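You operate a simulated robot arm through the tools that you are given. There is no shell and no other tool.

Carry out the task below with a simulated robot arm. There is one attempt and no reset: what you move stays moved.

TASK
Set up the module on the job ticket: its volts, trim knob on max, latch locked, link in.
Fine: use the link of the bay's own colour; all bays stay off; the other module stays as it is.

Only the result counts: the job must be done as asked and must still hold three seconds after the hand-in. Knocking over, shifting, dropping, spilling or breaking anything else fails it.

THE ROBOT
A 6-joint arm with a two-finger gripper, fixed in place. Base frame: the origin is on the floor under the middle of its stand, x ahead of it, y to its left, z up; the work surface is at about z = 792. Readings come in mm, degrees, newtons and seconds.
It reaches about 1637 mm from its shoulder. Its first joint turns from -166.0 to 166.0 degrees. Payload 3.43 kg.
The TCP is the grasp point between the finger pads, 20 mm short of the fingertips. In the tool frame z runs along the fingers and y along their closing line. The gripper opens to 190 mm; its body begins 248 mm behind the TCP.
Orientation is told as [roll, pitch, yaw] about the base's x, y, z axes, in that order, counted from this pose: with the fingers straight down and closing along the base's y, the tool's x points along the base's -x, its y along +y and its z along -z.

THE INTERFACE
- The arm moves only by the tool jog_arm. Its argument "series" is a list that holds one entry, the list of rows, each a list of 7 numbers: the shift along the tool's x, y, z in units of 40 mm (1.0 is 40 mm), then the turn, a rotation vector about the tool's x, y, z in units of 8 degrees (1.0 is 8 degrees), then the gripper command, from -1 (shut) to 1 (fully open), values between in proportion. In form: [[[x, y, z, wx, wy, wz, jaw], ...]]. A call has 1 to 20 rows; each row shifts and turns the commanded pose from where the row before left it, along the tool's axes as they then stand. A call with a number of a shift or a turn outside -1 to 1 is refused whole. Rows are played at 5 a second. More than 50 mm and 8.6 degrees between two rows, or a gripper value outside its range, and nothing of the call is played. A pose out of reach is approached as far as the arm can. The call stops where the force on the tool passes 40 N (or 10 N more than at its start, if that is more) or the arm is blocked; 0.2 s more then pass. Each finger travels about 45 mm/s and halts on what it meets, pressing with about 45 N; the grip force reading is that of the motor and also rises with nothing between the fingers. The clock runs only during rows and for 0.2 s after the last one: add rows that do not move to give the fingers time. It gives the time, the measured TCP pose, the force on the tool (base axes), the opening and the grip force at its end, in the units of the frame above (readings bear some noise), with the torque about the TCP (base axes, N m) and any sound that the robot's microphone picked up.
- Cameras (640 x 400 px; columns grow to the right, rows downward): "scene" is fixed at [49.1, 497.4, 1535.8]; the picture's right is [-0.21, -0.98, 0.00], its down [-0.69, 0.14, -0.71] and it looks along [0.69, -0.15, -0.70] (base axes); focal length 315 px, centre (320, 200). "wrist" rides on the gripper at [70, -8, -288] in the tool frame; the picture's right is [0.12, 0.99, 0.00], its down [-0.96, 0.12, -0.25] and it looks along [-0.25, 0.03, 0.97] (tool axes); focal length 261 px, centre (320, 200). There is no depth. A picture from a camera that has moved, and an enlarged one, comes with that camera's place and axes in the base frame and with its lens.
- camera(camera): a new picture of that camera. It takes no simulated time.
- slide_trunk(by): slides the trunk up (or, below 0, down) by that many mm; the arm rides with it, the base frame stays. It gives what a move gives, with no picture.
- enlarge(camera, box): a new picture of the part [left, top, right, bottom] of that camera's present view, enlarged. It takes no simulated time.
- job_done(): hands the job in; it is judged then, once.

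Places have to be worked out from the pictures, the camera data and where the tool is seen. Open the gripper and draw the arm clear of the work before you hand the job in, unless the task says otherwise.

The tools are called as a command line: name --argument value ..., lists and objects as JSON in quotes. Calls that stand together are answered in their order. jog_arm: Moves the arm, as the interface text tells. Its arguments: {"type":"object","properties":{"series":{"type":"array","items":{"type":"array","items":{"type":"array","items":{"type":"number"}}}}},"required":["series"]} The other tools are called the same way: slide_trunk (by) moves the trunk up or down; camera (camera) takes a picture; enlarge (camera, box) takes an enlarged picture of a part of a camera's view; job_done () hands the job in.

At the start:

```text
time_s: 0.0
tool_pos: [594.9, 436.7, 1120.6]
tcp_rot: [0.0, 0.0, -0.1]
contact_force: [-0.2, -0.1, 0.4]
wrist_torque: [-0.03, 0.01, 0.01]
width: 189.9
grip_force: 0.1
trunk travel left (down, up): [-150.0, 90.0]
```

scene: 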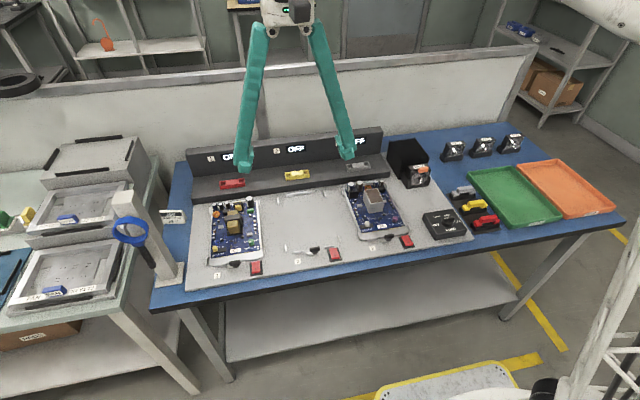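
wrist: 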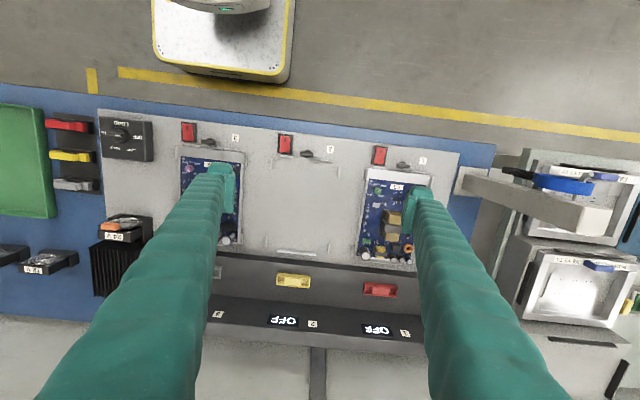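

I'll begin by looking closer at the bench to find the job ticket, the modules, and the fittings.

enlarge --camera "scene" --box '[180, 120, 420, 290]'

enlarge --camera "scene" --box '[380, 120, 620, 270]'

enlarge --camera "scene" --box '[0, 120, 210, 350]'

enlarge --camera "wrist" --box '[100, 100, 460, 350]'

```text
2.35 times, centred on (300, 205) of scene
camera zoom: at [49.1, 497.4, 1535.8], right [-0.21, -0.98, 0.0], down [-0.69, 0.14, -0.71], along [0.69, -0.15, -0.7], focal length 742 px, centre (367, 188)
```

zoom: 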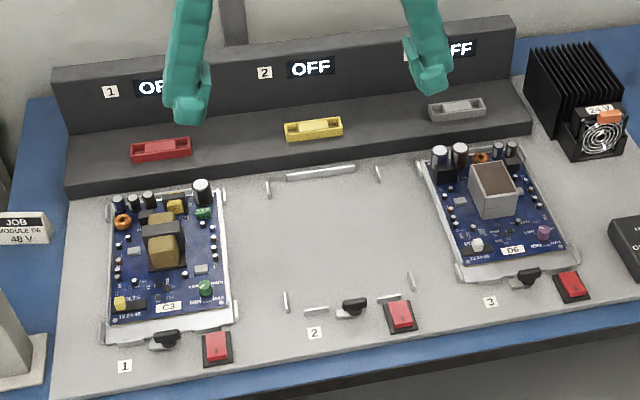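

```text
2.67 times, centred on (500, 195) of scene
camera zoom: at [49.1, 497.4, 1535.8], right [-0.21, -0.98, 0.0], down [-0.69, 0.14, -0.71], along [0.69, -0.15, -0.7], focal length 841 px, centre (-160, 213)
```

zoom: 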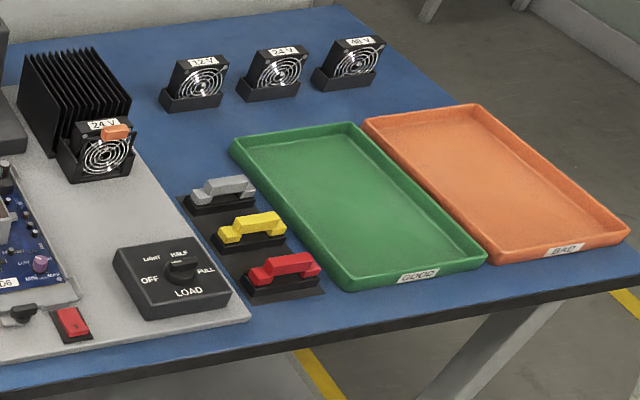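

```text
1.74 times, centred on (105, 235) of scene
camera zoom: at [49.1, 497.4, 1535.8], right [-0.21, -0.98, 0.0], down [-0.69, 0.14, -0.71], along [0.69, -0.15, -0.7], focal length 548 px, centre (694, 139)
```

zoom: 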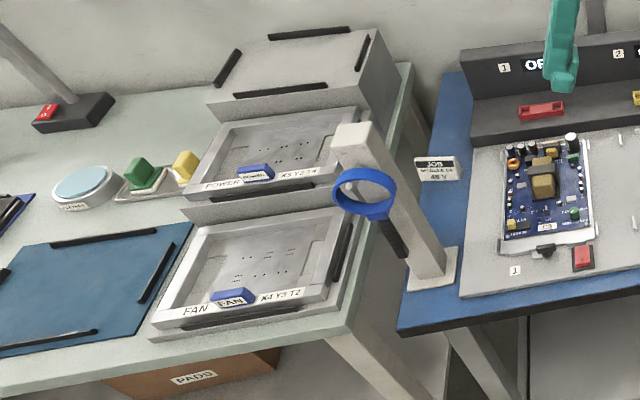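

```text
1.60 times, centred on (280, 225) of wrist
camera zoom: at [524.8, 428.5, 1408.6], right [-0.12, 0.99, 0.0], down [0.96, 0.12, 0.25], along [0.25, 0.03, -0.97], focal length 417 px, centre (384, 160)
```

zoom: 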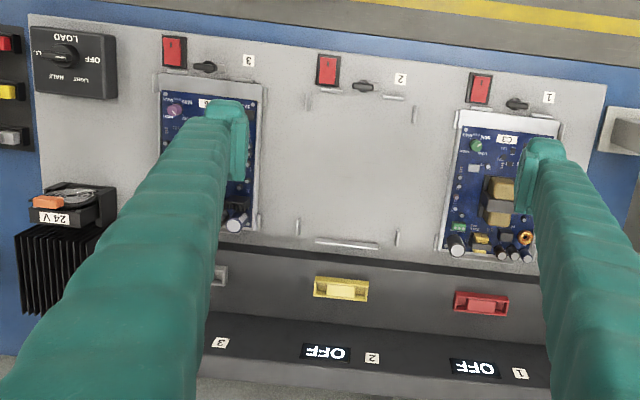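

The ticket seems to read "MODULE D6, 48 V". I'll zoom in on it, and on both modules' labels, to be certain.

enlarge --camera "scene" --box '[150, 200, 198, 230]'

enlarge --camera "scene" --box '[335, 170, 425, 260]'

enlarge --camera "scene" --box '[200, 190, 280, 290]'

enlarge --camera "wrist" --box '[165, 110, 255, 170]'

enlarge --camera "wrist" --box '[340, 130, 450, 280]'

```text
13.33 times, centred on (174, 215) of scene
camera zoom: at [49.1, 497.4, 1535.8], right [-0.21, -0.98, 0.0], down [-0.69, 0.14, -0.71], along [0.69, -0.15, -0.7], focal length 4205 px, centre (2267, 0)
```

zoom: 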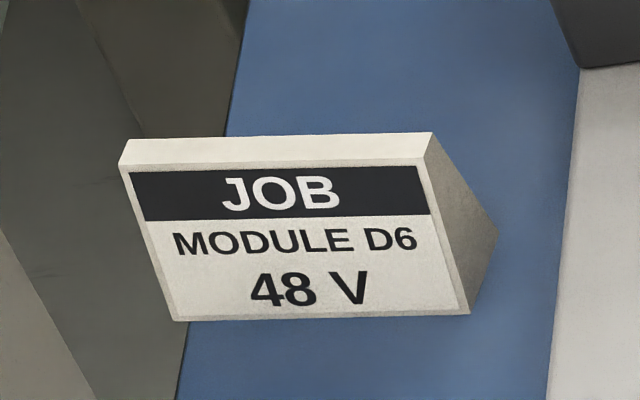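

```text
4.44 times, centred on (380, 215) of scene
camera zoom: at [49.1, 497.4, 1535.8], right [-0.21, -0.98, 0.0], down [-0.69, 0.14, -0.71], along [0.69, -0.15, -0.7], focal length 1402 px, centre (53, 133)
```

zoom: 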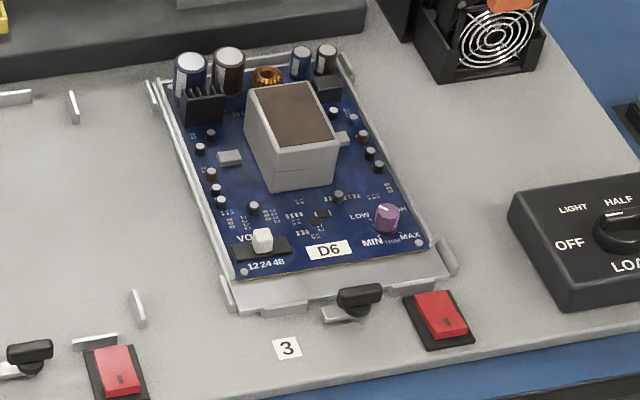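

```text
4.00 times, centred on (240, 240) of scene
camera zoom: at [49.1, 497.4, 1535.8], right [-0.21, -0.98, 0.0], down [-0.69, 0.14, -0.71], along [0.69, -0.15, -0.7], focal length 1261 px, centre (640, 40)
```

zoom: 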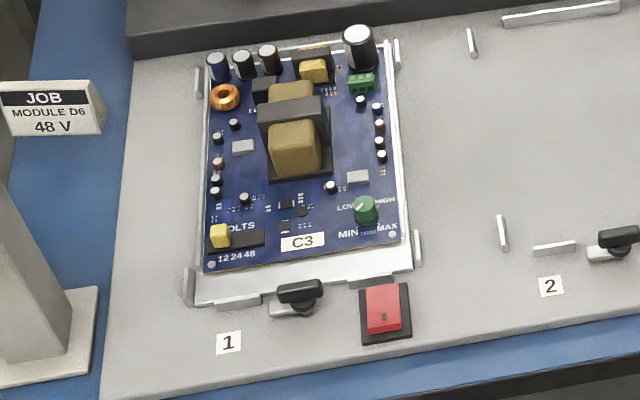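

```text
6.67 times, centred on (210, 140) of wrist
camera zoom: at [524.8, 428.5, 1408.6], right [-0.12, 0.99, 0.0], down [0.96, 0.12, 0.25], along [0.25, 0.03, -0.97], focal length 1738 px, centre (1053, 600)
```

zoom: 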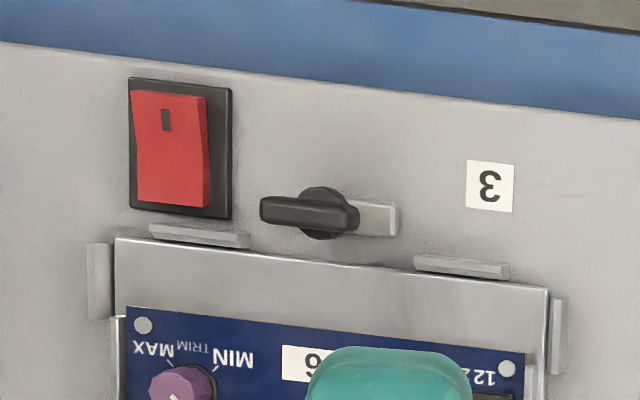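

```text
2.67 times, centred on (395, 205) of wrist
camera zoom: at [524.8, 428.5, 1408.6], right [-0.12, 0.99, 0.0], down [0.96, 0.12, 0.25], along [0.25, 0.03, -0.97], focal length 695 px, centre (120, 187)
```

zoom: 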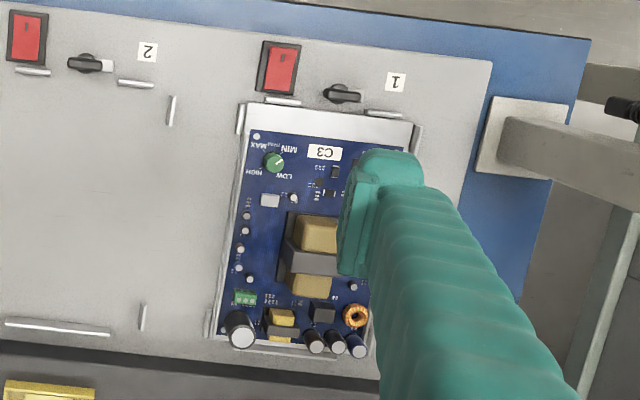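

The ticket reads Module D6, 48 V. D6 sits in bay 3, whose socket looks grey, so it needs the grey link. I'll move above D6 for a close look with the wrist camera.

jog_arm --series '[[[0, -0.9, 0.3, 0, 0, 0, 1], [0, -0.9, 0.3, 0, 0, 0, 1], [0, -0.9, 0.3, 0, 0, 0, 1], [0, -0.9, 0.3, 0, 0, 0, 1], [0, -0.9, 0.3, 0, 0, 0, 1], [0, -0.9, 0.3, 0, 0, 0, 1], [0, -0.9, 0.3, 0, 0, 0, 1], [0, 0, 0, 0, 0, 0, 1]]]'

camera --camera "wrist"

camera --camera "scene"

```text
time_s: 1.8
tool_pos: [595.8, 185.6, 1036.0]
tcp_rot: [0.0, 0.0, 0.0]
contact_force: [0.1, 0.0, 0.8]
wrist_torque: [-0.01, -0.01, 0.01]
width: 189.9
grip_force: 0.0
trunk travel left (down, up): [-150.0, 90.0]
```

```text
taken
camera wrist: at [525.0, 176.5, 1323.9], right [-0.12, 0.99, 0.0], down [0.96, 0.12, 0.25], along [0.25, 0.03, -0.97], focal length 261 px, centre (320, 200)
```

wrist: 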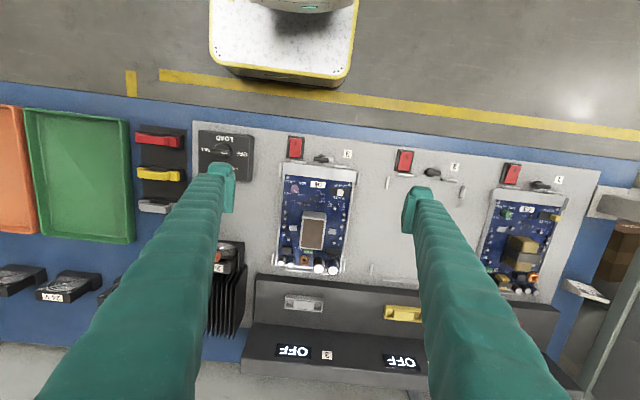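

```text
taken
```

scene: 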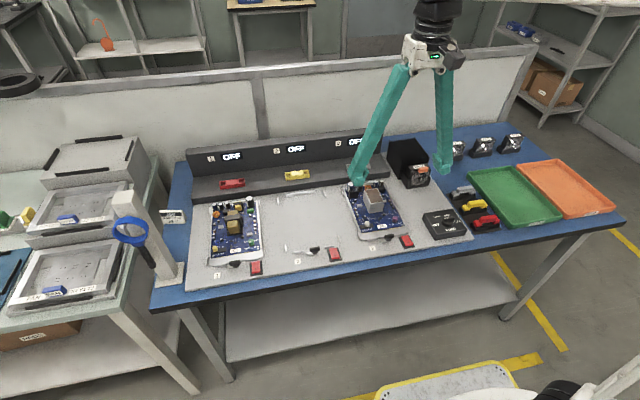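

Good clear view. I'll enlarge the module's slider, knob and latch, and also the links and the grey socket.

enlarge --camera "wrist" --box '[270, 130, 366, 190]'

enlarge --camera "wrist" --box '[240, 260, 368, 360]'

enlarge --camera "wrist" --box '[120, 110, 216, 220]'

enlarge --camera "wrist" --box '[270, 180, 366, 280]'

```text
6.67 times, centred on (318, 160) of wrist
camera zoom: at [525.0, 176.5, 1323.9], right [-0.12, 0.99, 0.0], down [0.96, 0.12, 0.25], along [0.25, 0.03, -0.97], focal length 1738 px, centre (333, 467)
```

zoom: 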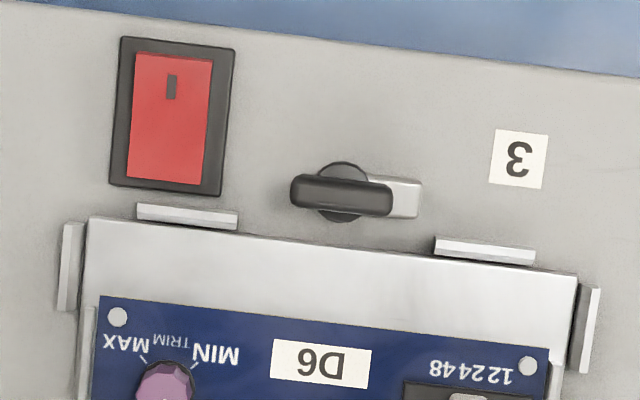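

```text
4.00 times, centred on (304, 310) of wrist
camera zoom: at [525.0, 176.5, 1323.9], right [-0.12, 0.99, 0.0], down [0.96, 0.12, 0.25], along [0.25, 0.03, -0.97], focal length 1043 px, centre (384, -240)
```

zoom: 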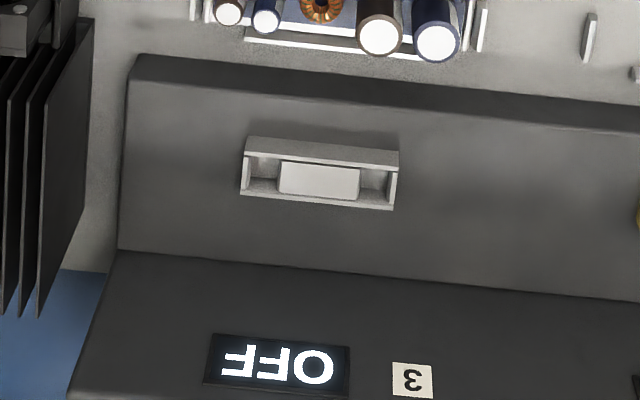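

```text
3.64 times, centred on (168, 165) of wrist
camera zoom: at [525.0, 176.5, 1323.9], right [-0.12, 0.99, 0.0], down [0.96, 0.12, 0.25], along [0.25, 0.03, -0.97], focal length 948 px, centre (873, 327)
```

zoom: 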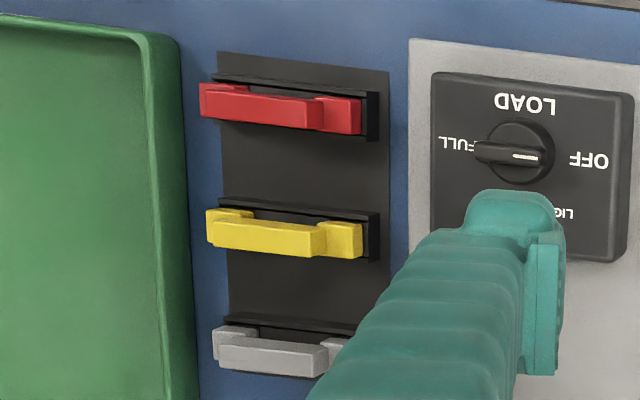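

```text
4.00 times, centred on (318, 230) of wrist
camera zoom: at [525.0, 176.5, 1323.9], right [-0.12, 0.99, 0.0], down [0.96, 0.12, 0.25], along [0.25, 0.03, -0.97], focal length 1043 px, centre (328, 80)
```

zoom: 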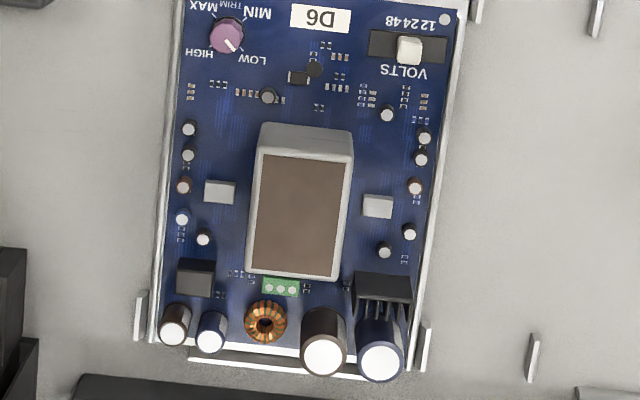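

D6: slider is at 24 (48 is towards -y), the trim pointer is at about LOW, and the latch tongue is parallel to the tray (unlocked). I'll go lower for sharper measurements.

jog_arm --series '[[[0.1, -0.05, 0.9, 0, 0, 0, 1], [0.1, -0.05, 0.9, 0, 0, 0, 1], [0, 0, 0.9, 0, 0, 0, 1], [0, 0, 0, 0, 0, 0, 1]]]'

camera --camera "wrist"

enlarge --camera "wrist" --box '[240, 110, 400, 210]'

enlarge --camera "scene" --box '[340, 130, 460, 205]'

```text
time_s: 2.8
tool_pos: [586.1, 180.8, 928.3]
tcp_rot: [0.0, 0.0, 0.0]
contact_force: [0.1, 0.7, 0.2]
wrist_torque: [-0.04, -0.01, 0.04]
width: 190.0
grip_force: 0.1
trunk travel left (down, up): [-150.0, 90.0]
```

```text
taken
camera wrist: at [516.4, 172.6, 1216.4], right [-0.12, 0.99, 0.0], down [0.96, 0.12, 0.25], along [0.25, 0.03, -0.97], focal length 261 px, centre (320, 200)
```

wrist: 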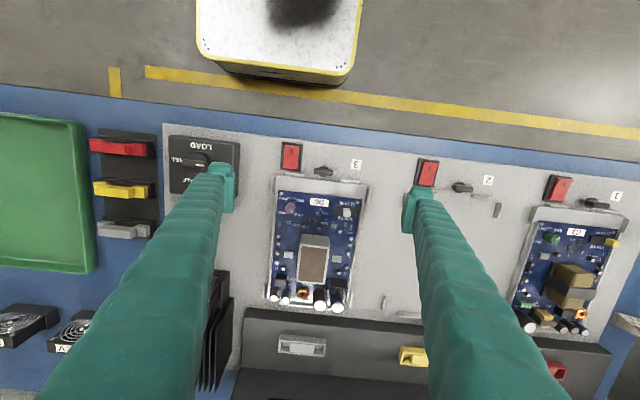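

```text
4.00 times, centred on (320, 160) of wrist
camera zoom: at [516.4, 172.6, 1216.4], right [-0.12, 0.99, 0.0], down [0.96, 0.12, 0.25], along [0.25, 0.03, -0.97], focal length 1043 px, centre (320, 360)
```

zoom: 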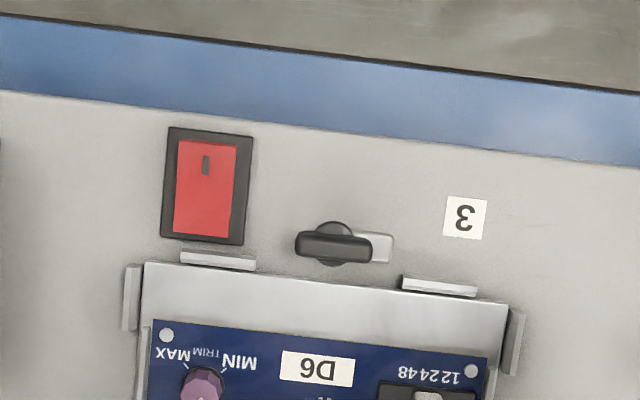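

```text
5.33 times, centred on (400, 168) of scene
camera zoom: at [49.1, 497.4, 1535.8], right [-0.21, -0.98, 0.0], down [-0.69, 0.14, -0.71], along [0.69, -0.15, -0.7], focal length 1682 px, centre (-107, 373)
```

zoom: 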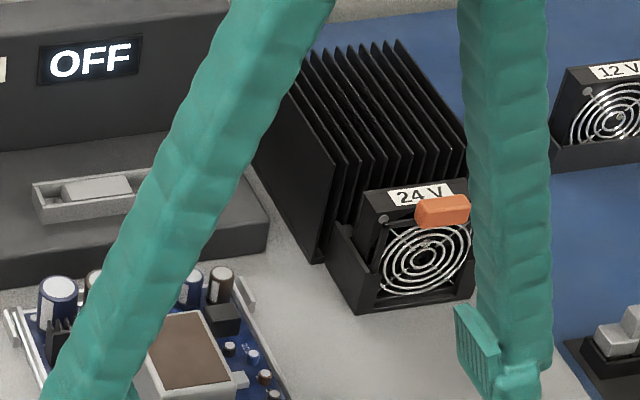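

I can see the finger pads clearly in the scene view. I'll enlarge both fingertips and the link rack to learn their geometry before going near the module.

enlarge --camera "scene" --box '[335, 150, 405, 215]'

enlarge --camera "scene" --box '[410, 160, 510, 240]'

enlarge --camera "wrist" --box '[80, 120, 180, 245]'

enlarge --camera "wrist" --box '[250, 170, 380, 320]'

```text
6.15 times, centred on (370, 182) of scene
camera zoom: at [49.1, 497.4, 1535.8], right [-0.21, -0.98, 0.0], down [-0.69, 0.14, -0.71], along [0.69, -0.15, -0.7], focal length 1941 px, centre (12, 308)
```

zoom: 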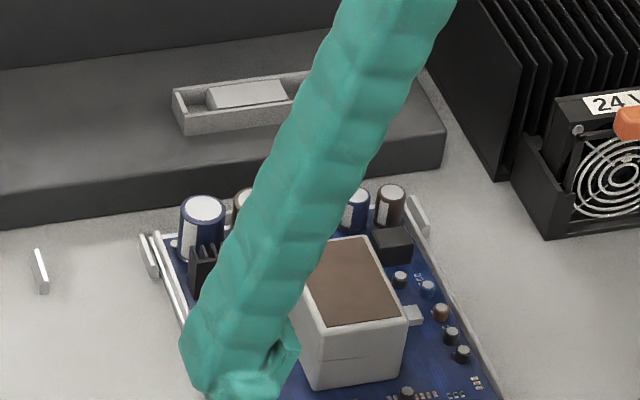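

```text
5.00 times, centred on (460, 200) of scene
camera zoom: at [49.1, 497.4, 1535.8], right [-0.21, -0.98, 0.0], down [-0.69, 0.14, -0.71], along [0.69, -0.15, -0.7], focal length 1577 px, centre (-380, 200)
```

zoom: 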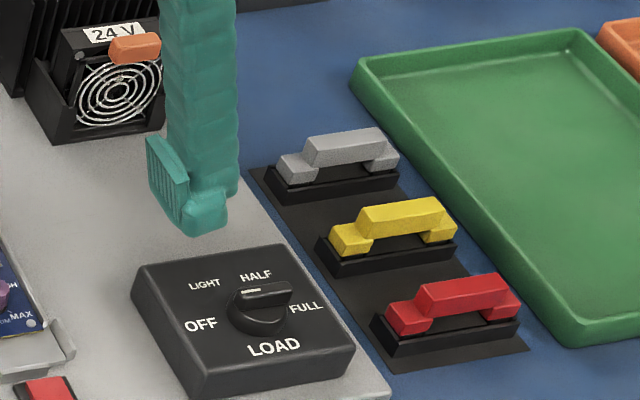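

```text
3.20 times, centred on (130, 182) of wrist
camera zoom: at [516.4, 172.6, 1216.4], right [-0.12, 0.99, 0.0], down [0.96, 0.12, 0.25], along [0.25, 0.03, -0.97], focal length 834 px, centre (928, 256)
```

zoom: 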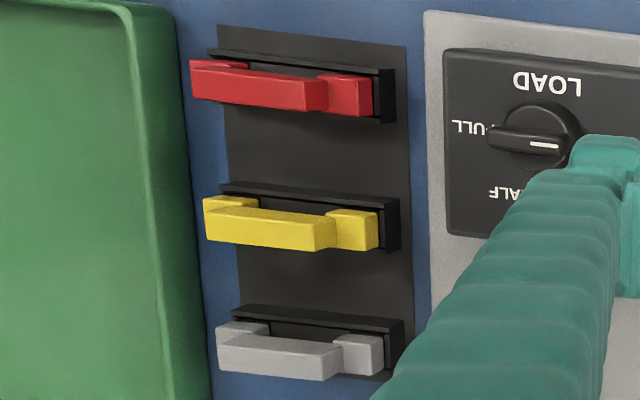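

```text
2.67 times, centred on (315, 245) of wrist
camera zoom: at [516.4, 172.6, 1216.4], right [-0.12, 0.99, 0.0], down [0.96, 0.12, 0.25], along [0.25, 0.03, -0.97], focal length 695 px, centre (333, 80)
```

zoom: 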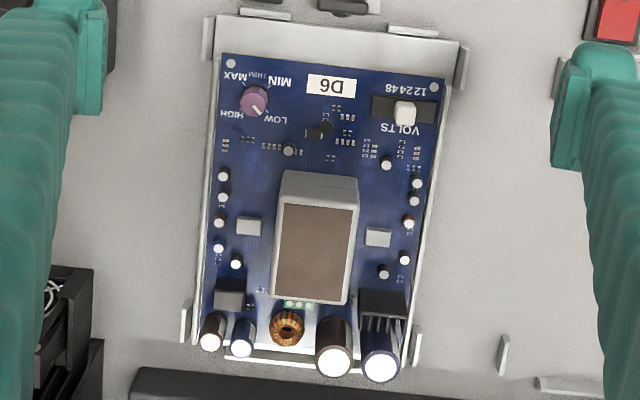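

The slider knob works out to about (635, 230.7, 812). I'll move over it with the gripper narrowed to 44 mm or so, stopping well above to check alignment.

jog_arm --series '[[[-0.6, 0.62, 0, 0, 0, 0, -0.5], [-0.62, 0.63, 0, 0, 0, 0, -0.5], [0, 0, 0.4, 0, 0, 0, -0.5], [0, 0, 0.4, 0, 0, 0, -0.5], [0, 0, 0.4, 0, 0, 0, -0.5], [0, 0, 0, 0, 0, 0, -0.5], [0, 0, 0, 0, 0, 0, -0.5], [0, 0, 0, 0, 0, 0, -0.5]]]'

camera --camera "wrist"

enlarge --camera "scene" --box '[335, 170, 425, 260]'

enlarge --camera "wrist" --box '[260, 150, 380, 225]'

```text
time_s: 4.6
tool_pos: [636.5, 230.9, 880.5]
tcp_rot: [0.0, 0.2, 0.0]
contact_force: [-0.3, 0.0, 0.0]
wrist_torque: [0.03, 0.02, -0.03]
width: 47.6
grip_force: 0.1
trunk travel left (down, up): [-150.0, 90.0]
```

```text
taken
camera wrist: at [565.8, 223.0, 1168.6], right [-0.12, 0.99, 0.0], down [0.96, 0.12, 0.25], along [0.25, 0.03, -0.97], focal length 261 px, centre (320, 200)
```

wrist: 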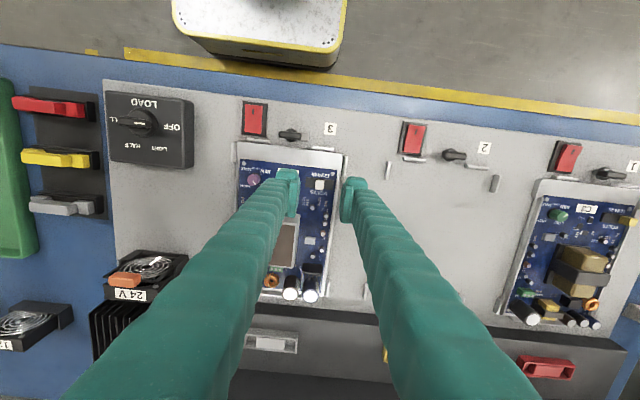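

```text
4.44 times, centred on (380, 215) of scene
camera zoom: at [49.1, 497.4, 1535.8], right [-0.21, -0.98, 0.0], down [-0.69, 0.14, -0.71], along [0.69, -0.15, -0.7], focal length 1402 px, centre (53, 133)
```

zoom: 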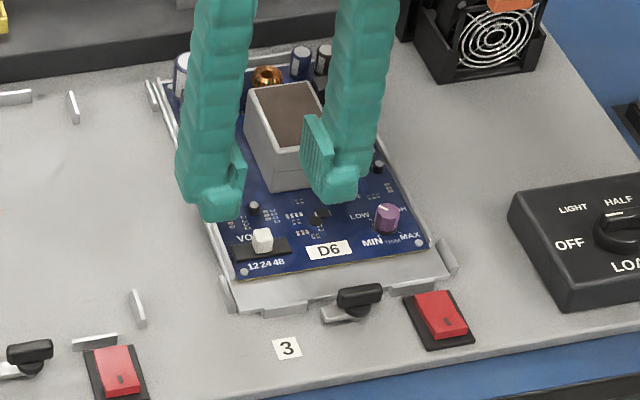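

```text
5.33 times, centred on (320, 188) of wrist
camera zoom: at [565.8, 223.0, 1168.6], right [-0.12, 0.99, 0.0], down [0.96, 0.12, 0.25], along [0.25, 0.03, -0.97], focal length 1390 px, centre (320, 267)
```

zoom: 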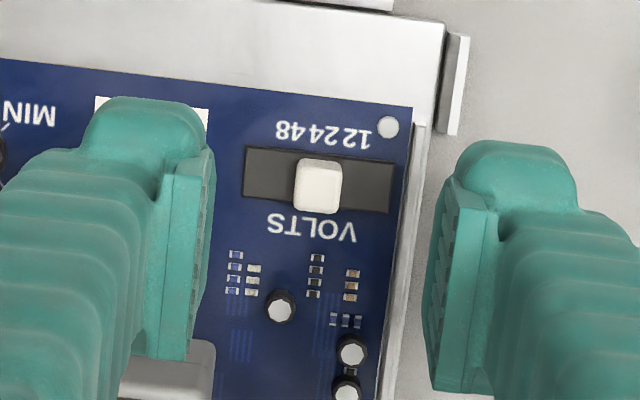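

The pads straddle the slider knob nicely. I'll look at C3's slider (which sits at 12) to learn the detent spacing before pushing.

enlarge --camera "wrist" --box '[530, 170, 640, 240]'

enlarge --camera "scene" --box '[370, 205, 420, 245]'

enlarge --camera "scene" --box '[200, 225, 270, 270]'

```text
5.71 times, centred on (585, 205) of wrist
camera zoom: at [565.8, 223.0, 1168.6], right [-0.12, 0.99, 0.0], down [0.96, 0.12, 0.25], along [0.25, 0.03, -0.97], focal length 1489 px, centre (-1194, 171)
```

zoom: 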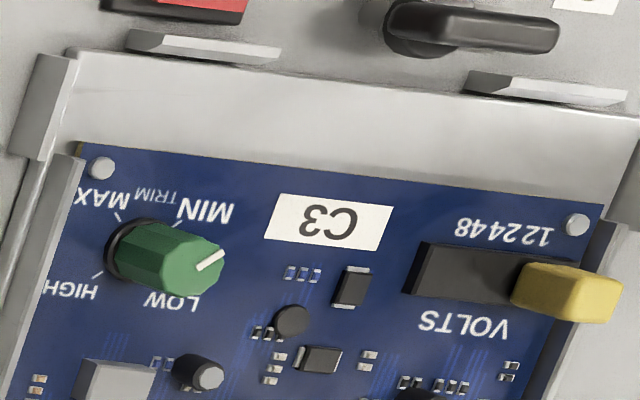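

```text
10.00 times, centred on (395, 225) of scene
camera zoom: at [49.1, 497.4, 1535.8], right [-0.21, -0.98, 0.0], down [-0.69, 0.14, -0.71], along [0.69, -0.15, -0.7], focal length 3154 px, centre (-430, -50)
```

zoom: 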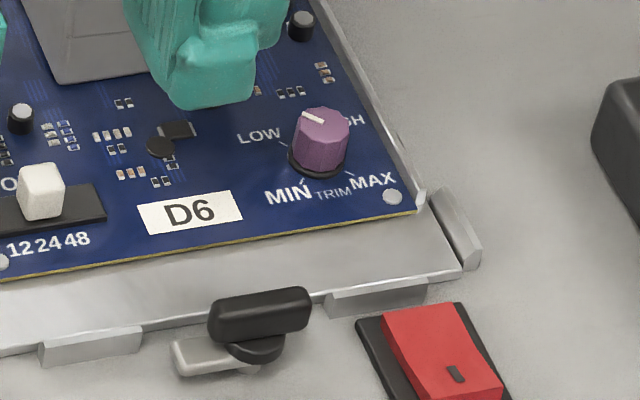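

```text
8.89 times, centred on (235, 248) of scene
camera zoom: at [49.1, 497.4, 1535.8], right [-0.21, -0.98, 0.0], down [-0.69, 0.14, -0.71], along [0.69, -0.15, -0.7], focal length 2803 px, centre (1076, -222)
```

zoom: 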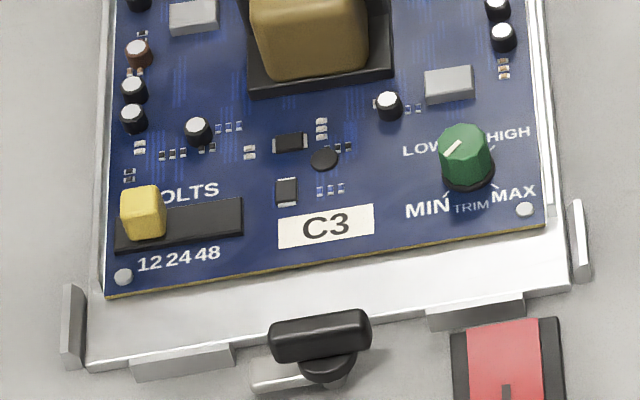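

Detent spacing is about 11 mm, and the knob stands about 13 mm tall. I'll narrow the gripper to about 28 mm and lower so the tips sit beside the knob, checking on the way.

jog_arm --series '[[[0.05, 0, 0.3, 0, 0, 0, -0.7], [0, 0, 0.3, 0, 0, 0, -0.7], [0, 0, 0.3, 0, 0, 0, -0.7], [0, 0, 0, 0, 0, 0, -0.7], [0, 0, 0, 0, 0, 0, -0.7]]]'

enlarge --camera "scene" --box '[360, 195, 420, 245]'

enlarge --camera "wrist" --box '[260, 150, 380, 225]'

```text
time_s: 5.8
tool_pos: [633.9, 231.2, 845.5]
tcp_rot: [0.0, 0.0, 0.0]
contact_force: [-0.4, 0.1, -0.1]
wrist_torque: [-0.04, -0.03, 0.0]
width: 28.3
grip_force: 0.2
trunk travel left (down, up): [-150.0, 90.0]
```

```text
8.00 times, centred on (390, 220) of scene
camera zoom: at [49.1, 497.4, 1535.8], right [-0.21, -0.98, 0.0], down [-0.69, 0.14, -0.71], along [0.69, -0.15, -0.7], focal length 2523 px, centre (-240, 40)
```

zoom: 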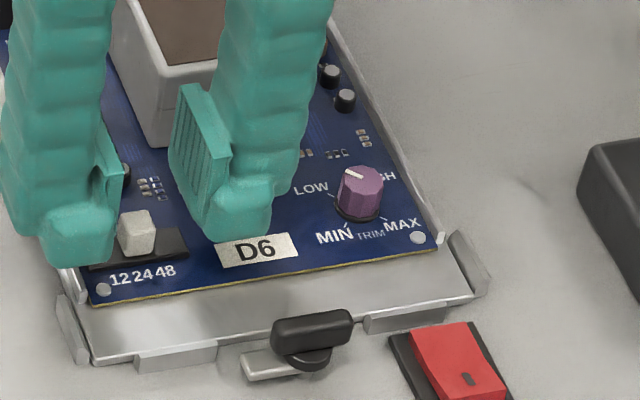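

```text
5.33 times, centred on (320, 188) of wrist
camera zoom: at [563.4, 222.9, 1132.6], right [-0.12, 0.99, 0.0], down [0.96, 0.12, 0.25], along [0.25, 0.03, -0.97], focal length 1390 px, centre (320, 267)
```

zoom: 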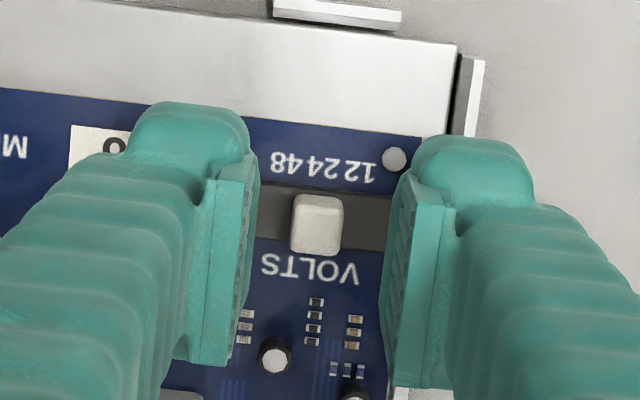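

Knob at (634, 231), TCP at (634, 231). Lowering a further 11 mm so the tips overlap the knob.

jog_arm --series '[[[0, 0, 0.14, 0, 0, 0, -0.7], [0, 0, 0.14, 0, 0, 0, -0.7], [0, 0, 0, 0, 0, 0, -0.7]]]'

enlarge --camera "scene" --box '[360, 195, 420, 245]'

enlarge --camera "wrist" --box '[260, 150, 380, 225]'

```text
time_s: 6.6
tool_pos: [635.4, 230.8, 833.7]
tcp_rot: [-0.1, 0.0, 0.0]
contact_force: [-0.2, -0.7, 0.2]
wrist_torque: [0.02, -0.01, 0.0]
width: 28.4
grip_force: 0.1
trunk travel left (down, up): [-150.0, 90.0]
```

```text
8.00 times, centred on (390, 220) of scene
camera zoom: at [49.1, 497.4, 1535.8], right [-0.21, -0.98, 0.0], down [-0.69, 0.14, -0.71], along [0.69, -0.15, -0.7], focal length 2523 px, centre (-240, 40)
```

zoom: 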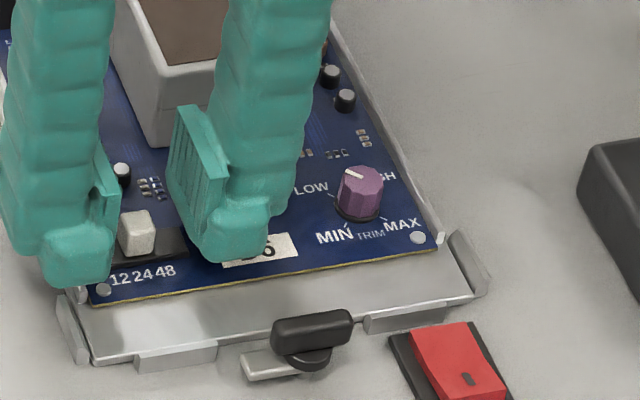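

```text
5.33 times, centred on (320, 188) of wrist
camera zoom: at [563.6, 222.5, 1121.2], right [-0.12, 0.99, 0.0], down [0.96, 0.12, 0.25], along [0.25, 0.03, -0.97], focal length 1390 px, centre (320, 267)
```

zoom: 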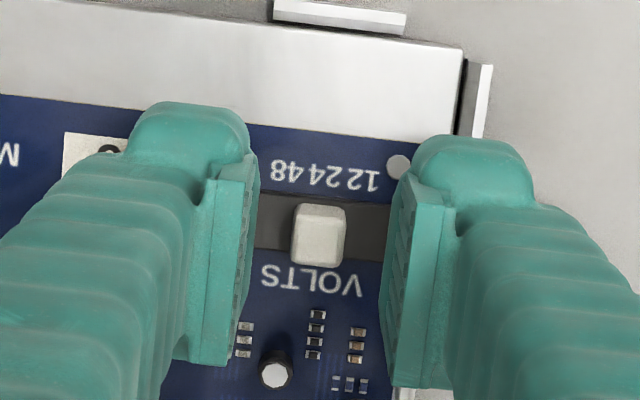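

Tips are now level with the knob with free space around. I'll push towards -y gently in small rows (about 8 mm of free play, then about 8 mm of push) and check.

jog_arm --series '[[[0, -0.1, 0, 0, 0, 0, -0.7], [0, -0.1, 0, 0, 0, 0, -0.7], [0, -0.1, 0, 0, 0, 0, -0.7], [0, -0.1, 0, 0, 0, 0, -0.7], [0, 0, 0, 0, 0, 0, -0.7]]]'

enlarge --camera "wrist" --box '[260, 150, 380, 225]'

enlarge --camera "scene" --box '[360, 195, 420, 245]'

```text
time_s: 7.8
tool_pos: [634.0, 215.0, 834.3]
tcp_rot: [0.0, -0.1, 0.0]
contact_force: [0.1, 0.7, -0.5]
wrist_torque: [0.03, 0.02, 0.04]
width: 28.3
grip_force: 0.1
trunk travel left (down, up): [-150.0, 90.0]
```

```text
5.33 times, centred on (320, 188) of wrist
camera zoom: at [563.4, 206.2, 1121.4], right [-0.12, 0.99, 0.0], down [0.96, 0.12, 0.25], along [0.25, 0.03, -0.97], focal length 1390 px, centre (320, 267)
```

zoom: 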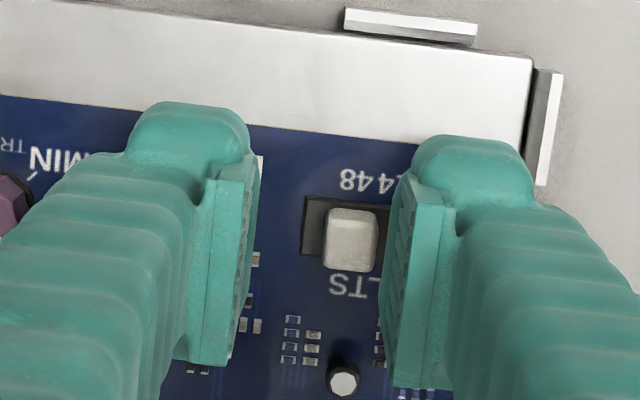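

```text
8.00 times, centred on (390, 220) of scene
camera zoom: at [49.1, 497.4, 1535.8], right [-0.21, -0.98, 0.0], down [-0.69, 0.14, -0.71], along [0.69, -0.15, -0.7], focal length 2523 px, centre (-240, 40)
```

zoom: 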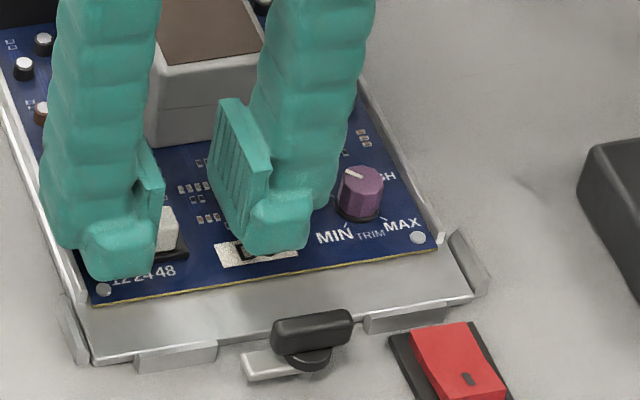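

The knob moved about 9 mm; it still has a little to go to line up with 48. I'll push another 2 mm or so and watch the force.

jog_arm --series '[[[0, -0.05, 0, 0, 0, 0, -0.7], [0, 0, 0, 0, 0, 0, -0.7]]]'

enlarge --camera "wrist" --box '[260, 150, 380, 225]'

```text
time_s: 8.4
tool_pos: [633.9, 213.0, 833.1]
tcp_rot: [0.0, 0.0, 0.0]
contact_force: [0.4, 0.9, 0.5]
wrist_torque: [-0.01, -0.02, -0.01]
width: 28.4
grip_force: 0.2
trunk travel left (down, up): [-150.0, 90.0]
```

```text
5.33 times, centred on (320, 188) of wrist
camera zoom: at [563.4, 204.1, 1121.7], right [-0.12, 0.99, 0.0], down [0.96, 0.12, 0.25], along [0.25, 0.03, -0.97], focal length 1390 px, centre (320, 267)
```

zoom: 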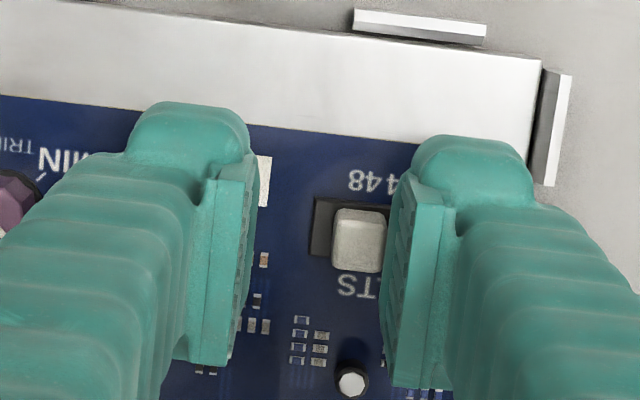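

The knob now reads y≈221.8, unchanged since the last push, so it seems to have snapped into a detent lined up with "48". I'll nudge 1.6 mm more to see whether it's at a stop.

jog_arm --series '[[[0, -0.04, 0, 0, 0, 0, -0.7], [0, 0, 0, 0, 0, 0, -0.7]]]'

enlarge --camera "wrist" --box '[260, 150, 380, 225]'

```text
time_s: 9.0
tool_pos: [633.8, 211.6, 834.7]
tcp_rot: [0.0, 0.0, 0.0]
contact_force: [-0.5, -0.4, -0.3]
wrist_torque: [0.04, 0.03, 0.03]
width: 28.4
grip_force: 0.2
trunk travel left (down, up): [-150.0, 90.0]
```

```text
5.33 times, centred on (320, 188) of wrist
camera zoom: at [563.5, 202.7, 1121.5], right [-0.12, 0.99, 0.0], down [0.96, 0.12, 0.25], along [0.25, 0.03, -0.97], focal length 1390 px, centre (320, 267)
```

zoom: 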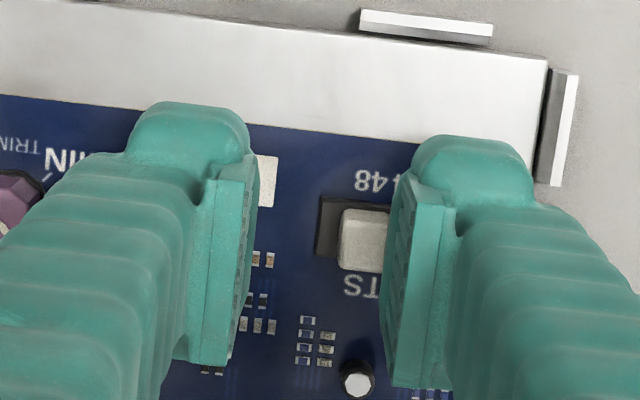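

Force is near zero and the knob seems unmoved. I'll compare against the scene view too.

enlarge --camera "scene" --box '[360, 205, 400, 240]'

enlarge --camera "wrist" --box '[305, 175, 345, 205]'

```text
11.43 times, centred on (380, 222) of scene
camera zoom: at [49.1, 497.4, 1535.8], right [-0.21, -0.98, 0.0], down [-0.69, 0.14, -0.71], along [0.69, -0.15, -0.7], focal length 3604 px, centre (-366, -57)
```

zoom: 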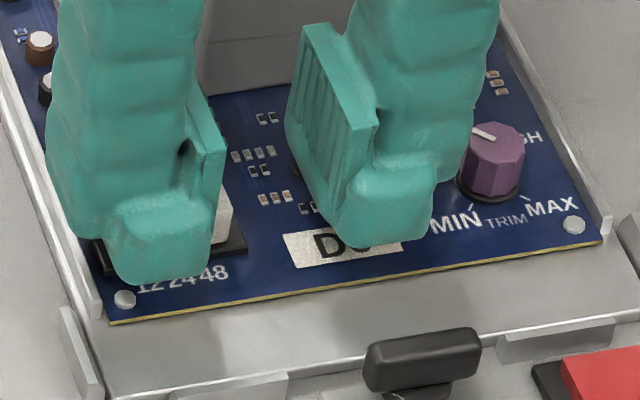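

```text
13.33 times, centred on (325, 190) of wrist
camera zoom: at [563.5, 202.7, 1121.5], right [-0.12, 0.99, 0.0], down [0.96, 0.12, 0.25], along [0.25, 0.03, -0.97], focal length 3475 px, centre (253, 333)
```

zoom: 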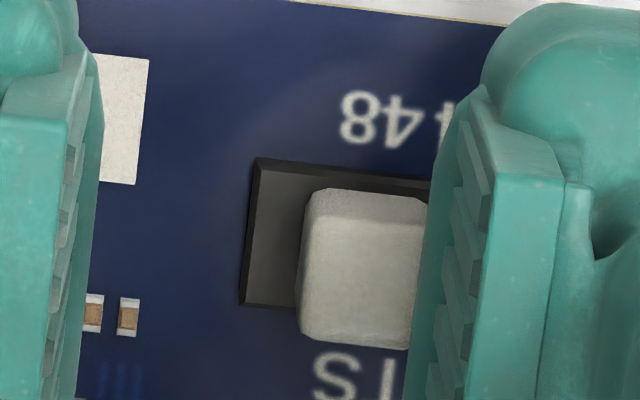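

The pad looks to be just touching the knob now. I'll push another 2 mm and compare.

jog_arm --series '[[[0, -0.05, 0, 0, 0, 0, -0.7], [0, 0, 0, 0, 0, 0, -0.7]]]'

enlarge --camera "wrist" --box '[305, 175, 345, 205]'

```text
time_s: 9.6
tool_pos: [633.8, 210.8, 834.4]
tcp_rot: [0.0, 0.0, -0.1]
contact_force: [0.3, 1.5, 1.4]
wrist_torque: [0.06, -0.04, -0.01]
width: 30.1
grip_force: 0.7
trunk travel left (down, up): [-150.0, 90.0]
```

```text
13.33 times, centred on (325, 190) of wrist
camera zoom: at [563.4, 200.9, 1121.6], right [-0.12, 0.99, 0.0], down [0.96, 0.12, 0.25], along [0.25, 0.03, -0.97], focal length 3475 px, centre (253, 333)
```

zoom: 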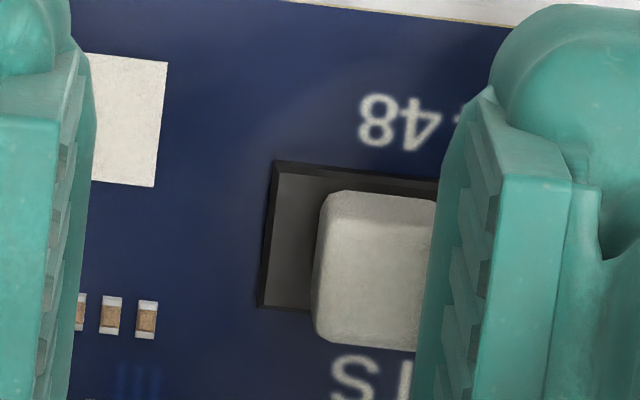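

The finger was pushed open slightly (28.4→30.1) while the knob stayed: it's against its stop at 48. I'll back off, rise clear, and verify.

jog_arm --series '[[[0, 0.15, 0, 0, 0, 0, -0.65], [0, 0, -0.4, 0, 0, 0, -0.6], [0, 0, -0.7, 0, 0, 0, -0.4], [0, 0, -0.9, 0, 0, 0, -0.4], [0, 0, 0, 0, 0, 0, -0.4]]]'

camera --camera "wrist"

enlarge --camera "wrist" --box '[260, 140, 380, 215]'

enlarge --camera "scene" --box '[360, 205, 420, 245]'

```text
time_s: 10.8
tool_pos: [633.5, 214.8, 914.5]
tcp_rot: [0.0, -0.1, 0.1]
contact_force: [-1.1, -0.2, -0.9]
wrist_torque: [0.0, 0.0, -0.01]
width: 57.0
grip_force: 0.1
trunk travel left (down, up): [-150.0, 90.0]
```

```text
taken
camera wrist: at [563.7, 206.2, 1202.5], right [-0.12, 0.99, 0.0], down [0.96, 0.12, 0.25], along [0.25, 0.03, -0.97], focal length 261 px, centre (320, 200)
```

wrist: 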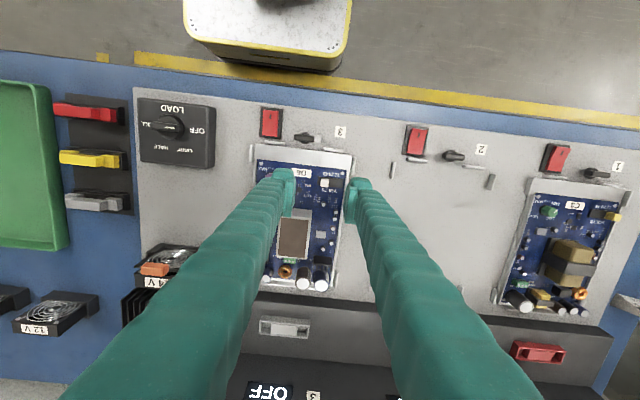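

```text
5.33 times, centred on (320, 178) of wrist
camera zoom: at [563.7, 206.2, 1202.5], right [-0.12, 0.99, 0.0], down [0.96, 0.12, 0.25], along [0.25, 0.03, -0.97], focal length 1390 px, centre (320, 320)
```

zoom: 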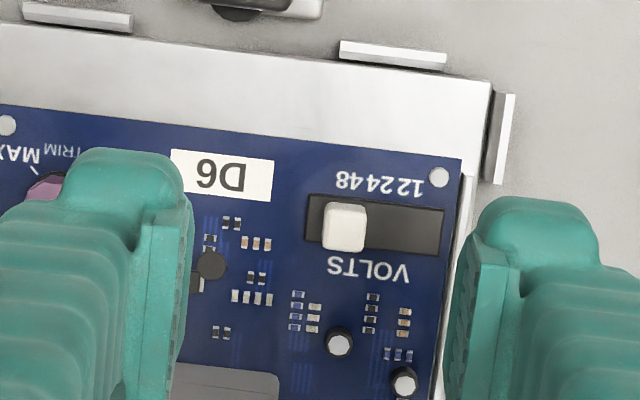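

```text
10.00 times, centred on (390, 225) of scene
camera zoom: at [49.1, 497.4, 1535.8], right [-0.21, -0.98, 0.0], down [-0.69, 0.14, -0.71], along [0.69, -0.15, -0.7], focal length 3154 px, centre (-380, -50)
```

zoom: 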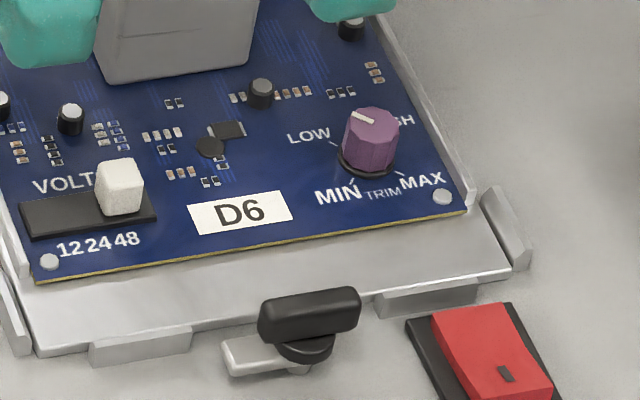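

Slider is at 48. Next the trim knob (~(638, 140)): I'll move over it, then turn the tool to yaw +90 so a clockwise twist has plenty of range, and take a picture.

jog_arm --series '[[[-0.06, -0.93, 0, 0, 0, 0, -0.4], [-0.06, -0.93, 0, 0, 0, 0, -0.4], [0, 0, 0, 0, 0, -1, -0.4], [0, 0, 0, 0, 0, -1, -0.4], [0, 0, 0, 0, 0, -1, -0.4], [0, 0, 0, 0, 0, -1, -0.4], [0, 0, 0, 0, 0, -1, -0.4], [0, 0, 0, 0, 0, -1, -0.4], [0, 0, 0, 0, 0, -1, -0.4], [0, 0, 0, 0, 0, -1, -0.4], [0, 0, 0, 0, 0, -1, -0.4], [0, 0, 0, 0, 0, -1, -0.4], [0, 0, 0, 0, 0, -1, -0.4], [0, 0, 0, 0, 0, -0.25, -0.4], [0, 0, 0, 0, 0, 0, -0.4]]]'

camera --camera "wrist"

enlarge --camera "wrist" --box '[260, 140, 380, 215]'

```text
time_s: 14.0
tool_pos: [639.1, 140.4, 913.2]
tcp_rot: [0.0, 0.0, 90.0]
contact_force: [1.0, -0.3, 0.5]
wrist_torque: [0.01, 0.01, 0.03]
width: 56.8
grip_force: 0.0
trunk travel left (down, up): [-150.0, 90.0]
```

```text
taken
camera wrist: at [647.4, 70.4, 1201.3], right [-0.99, -0.12, 0.0], down [-0.12, 0.96, 0.25], along [-0.03, 0.25, -0.97], focal length 261 px, centre (320, 200)
```

wrist: 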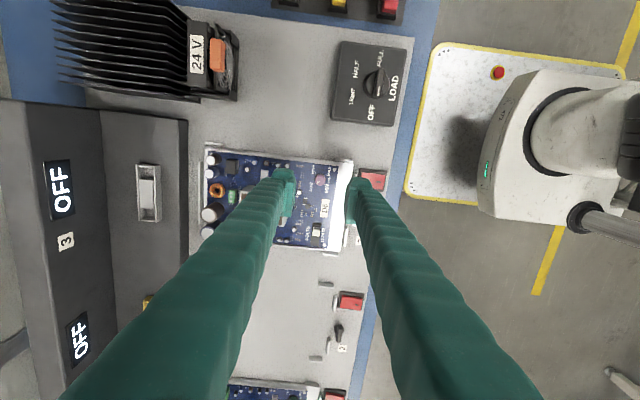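

```text
5.33 times, centred on (320, 178) of wrist
camera zoom: at [647.4, 70.4, 1201.3], right [-0.99, -0.12, 0.0], down [-0.12, 0.96, 0.25], along [-0.03, 0.25, -0.97], focal length 1390 px, centre (320, 320)
```

zoom: 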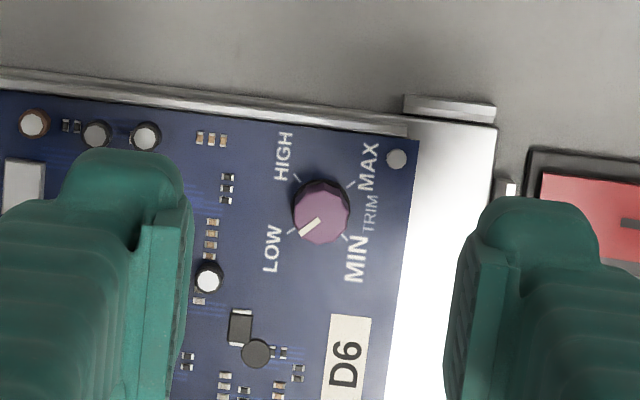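

The pointer is exactly at LOW; MAX is 180° clockwise. The knob centre is about (639, 137.5), so I shift 2.5 mm towards -y, narrow to 32 mm (to stay clear of the red switch), and lower part way.

jog_arm --series '[[[0.065, 0, 0, 0, 0, 0, -0.66], [0, 0, 0.4, 0, 0, 0, -0.66], [0, 0, 0.4, 0, 0, 0, -0.66], [0, 0, 0.5, 0, 0, 0, -0.66], [0, 0, 0, 0, 0, 0, -0.66]]]'

enlarge --camera "wrist" --box '[260, 150, 380, 225]'

enlarge --camera "scene" --box '[360, 185, 440, 250]'

```text
time_s: 15.2
tool_pos: [638.4, 138.8, 862.5]
tcp_rot: [0.0, 0.1, 89.9]
contact_force: [-0.1, 0.4, -0.5]
wrist_torque: [0.01, -0.05, -0.04]
width: 32.3
grip_force: 0.0
trunk travel left (down, up): [-150.0, 90.0]
```

```text
5.33 times, centred on (320, 188) of wrist
camera zoom: at [647.3, 67.8, 1149.7], right [-0.99, -0.12, 0.0], down [-0.12, 0.96, 0.25], along [-0.03, 0.25, -0.97], focal length 1390 px, centre (320, 267)
```

zoom: 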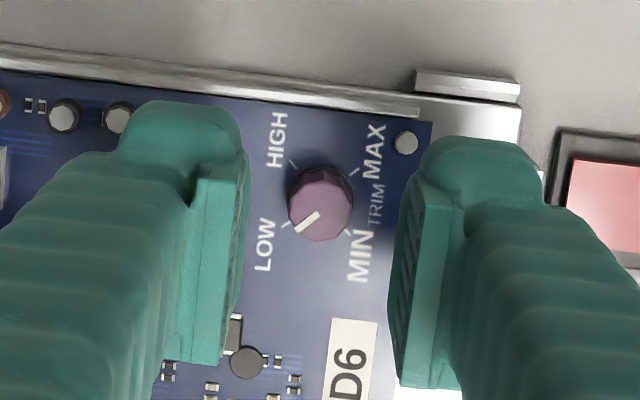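

```text
6.15 times, centred on (400, 218) of scene
camera zoom: at [49.1, 497.4, 1535.8], right [-0.21, -0.98, 0.0], down [-0.69, 0.14, -0.71], along [0.69, -0.15, -0.7], focal length 1941 px, centre (-172, 92)
```

zoom: 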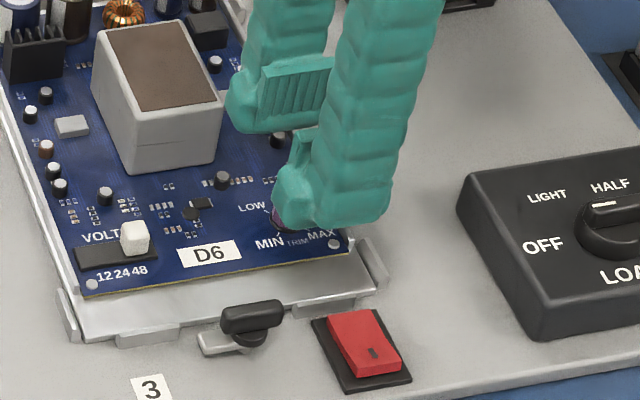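

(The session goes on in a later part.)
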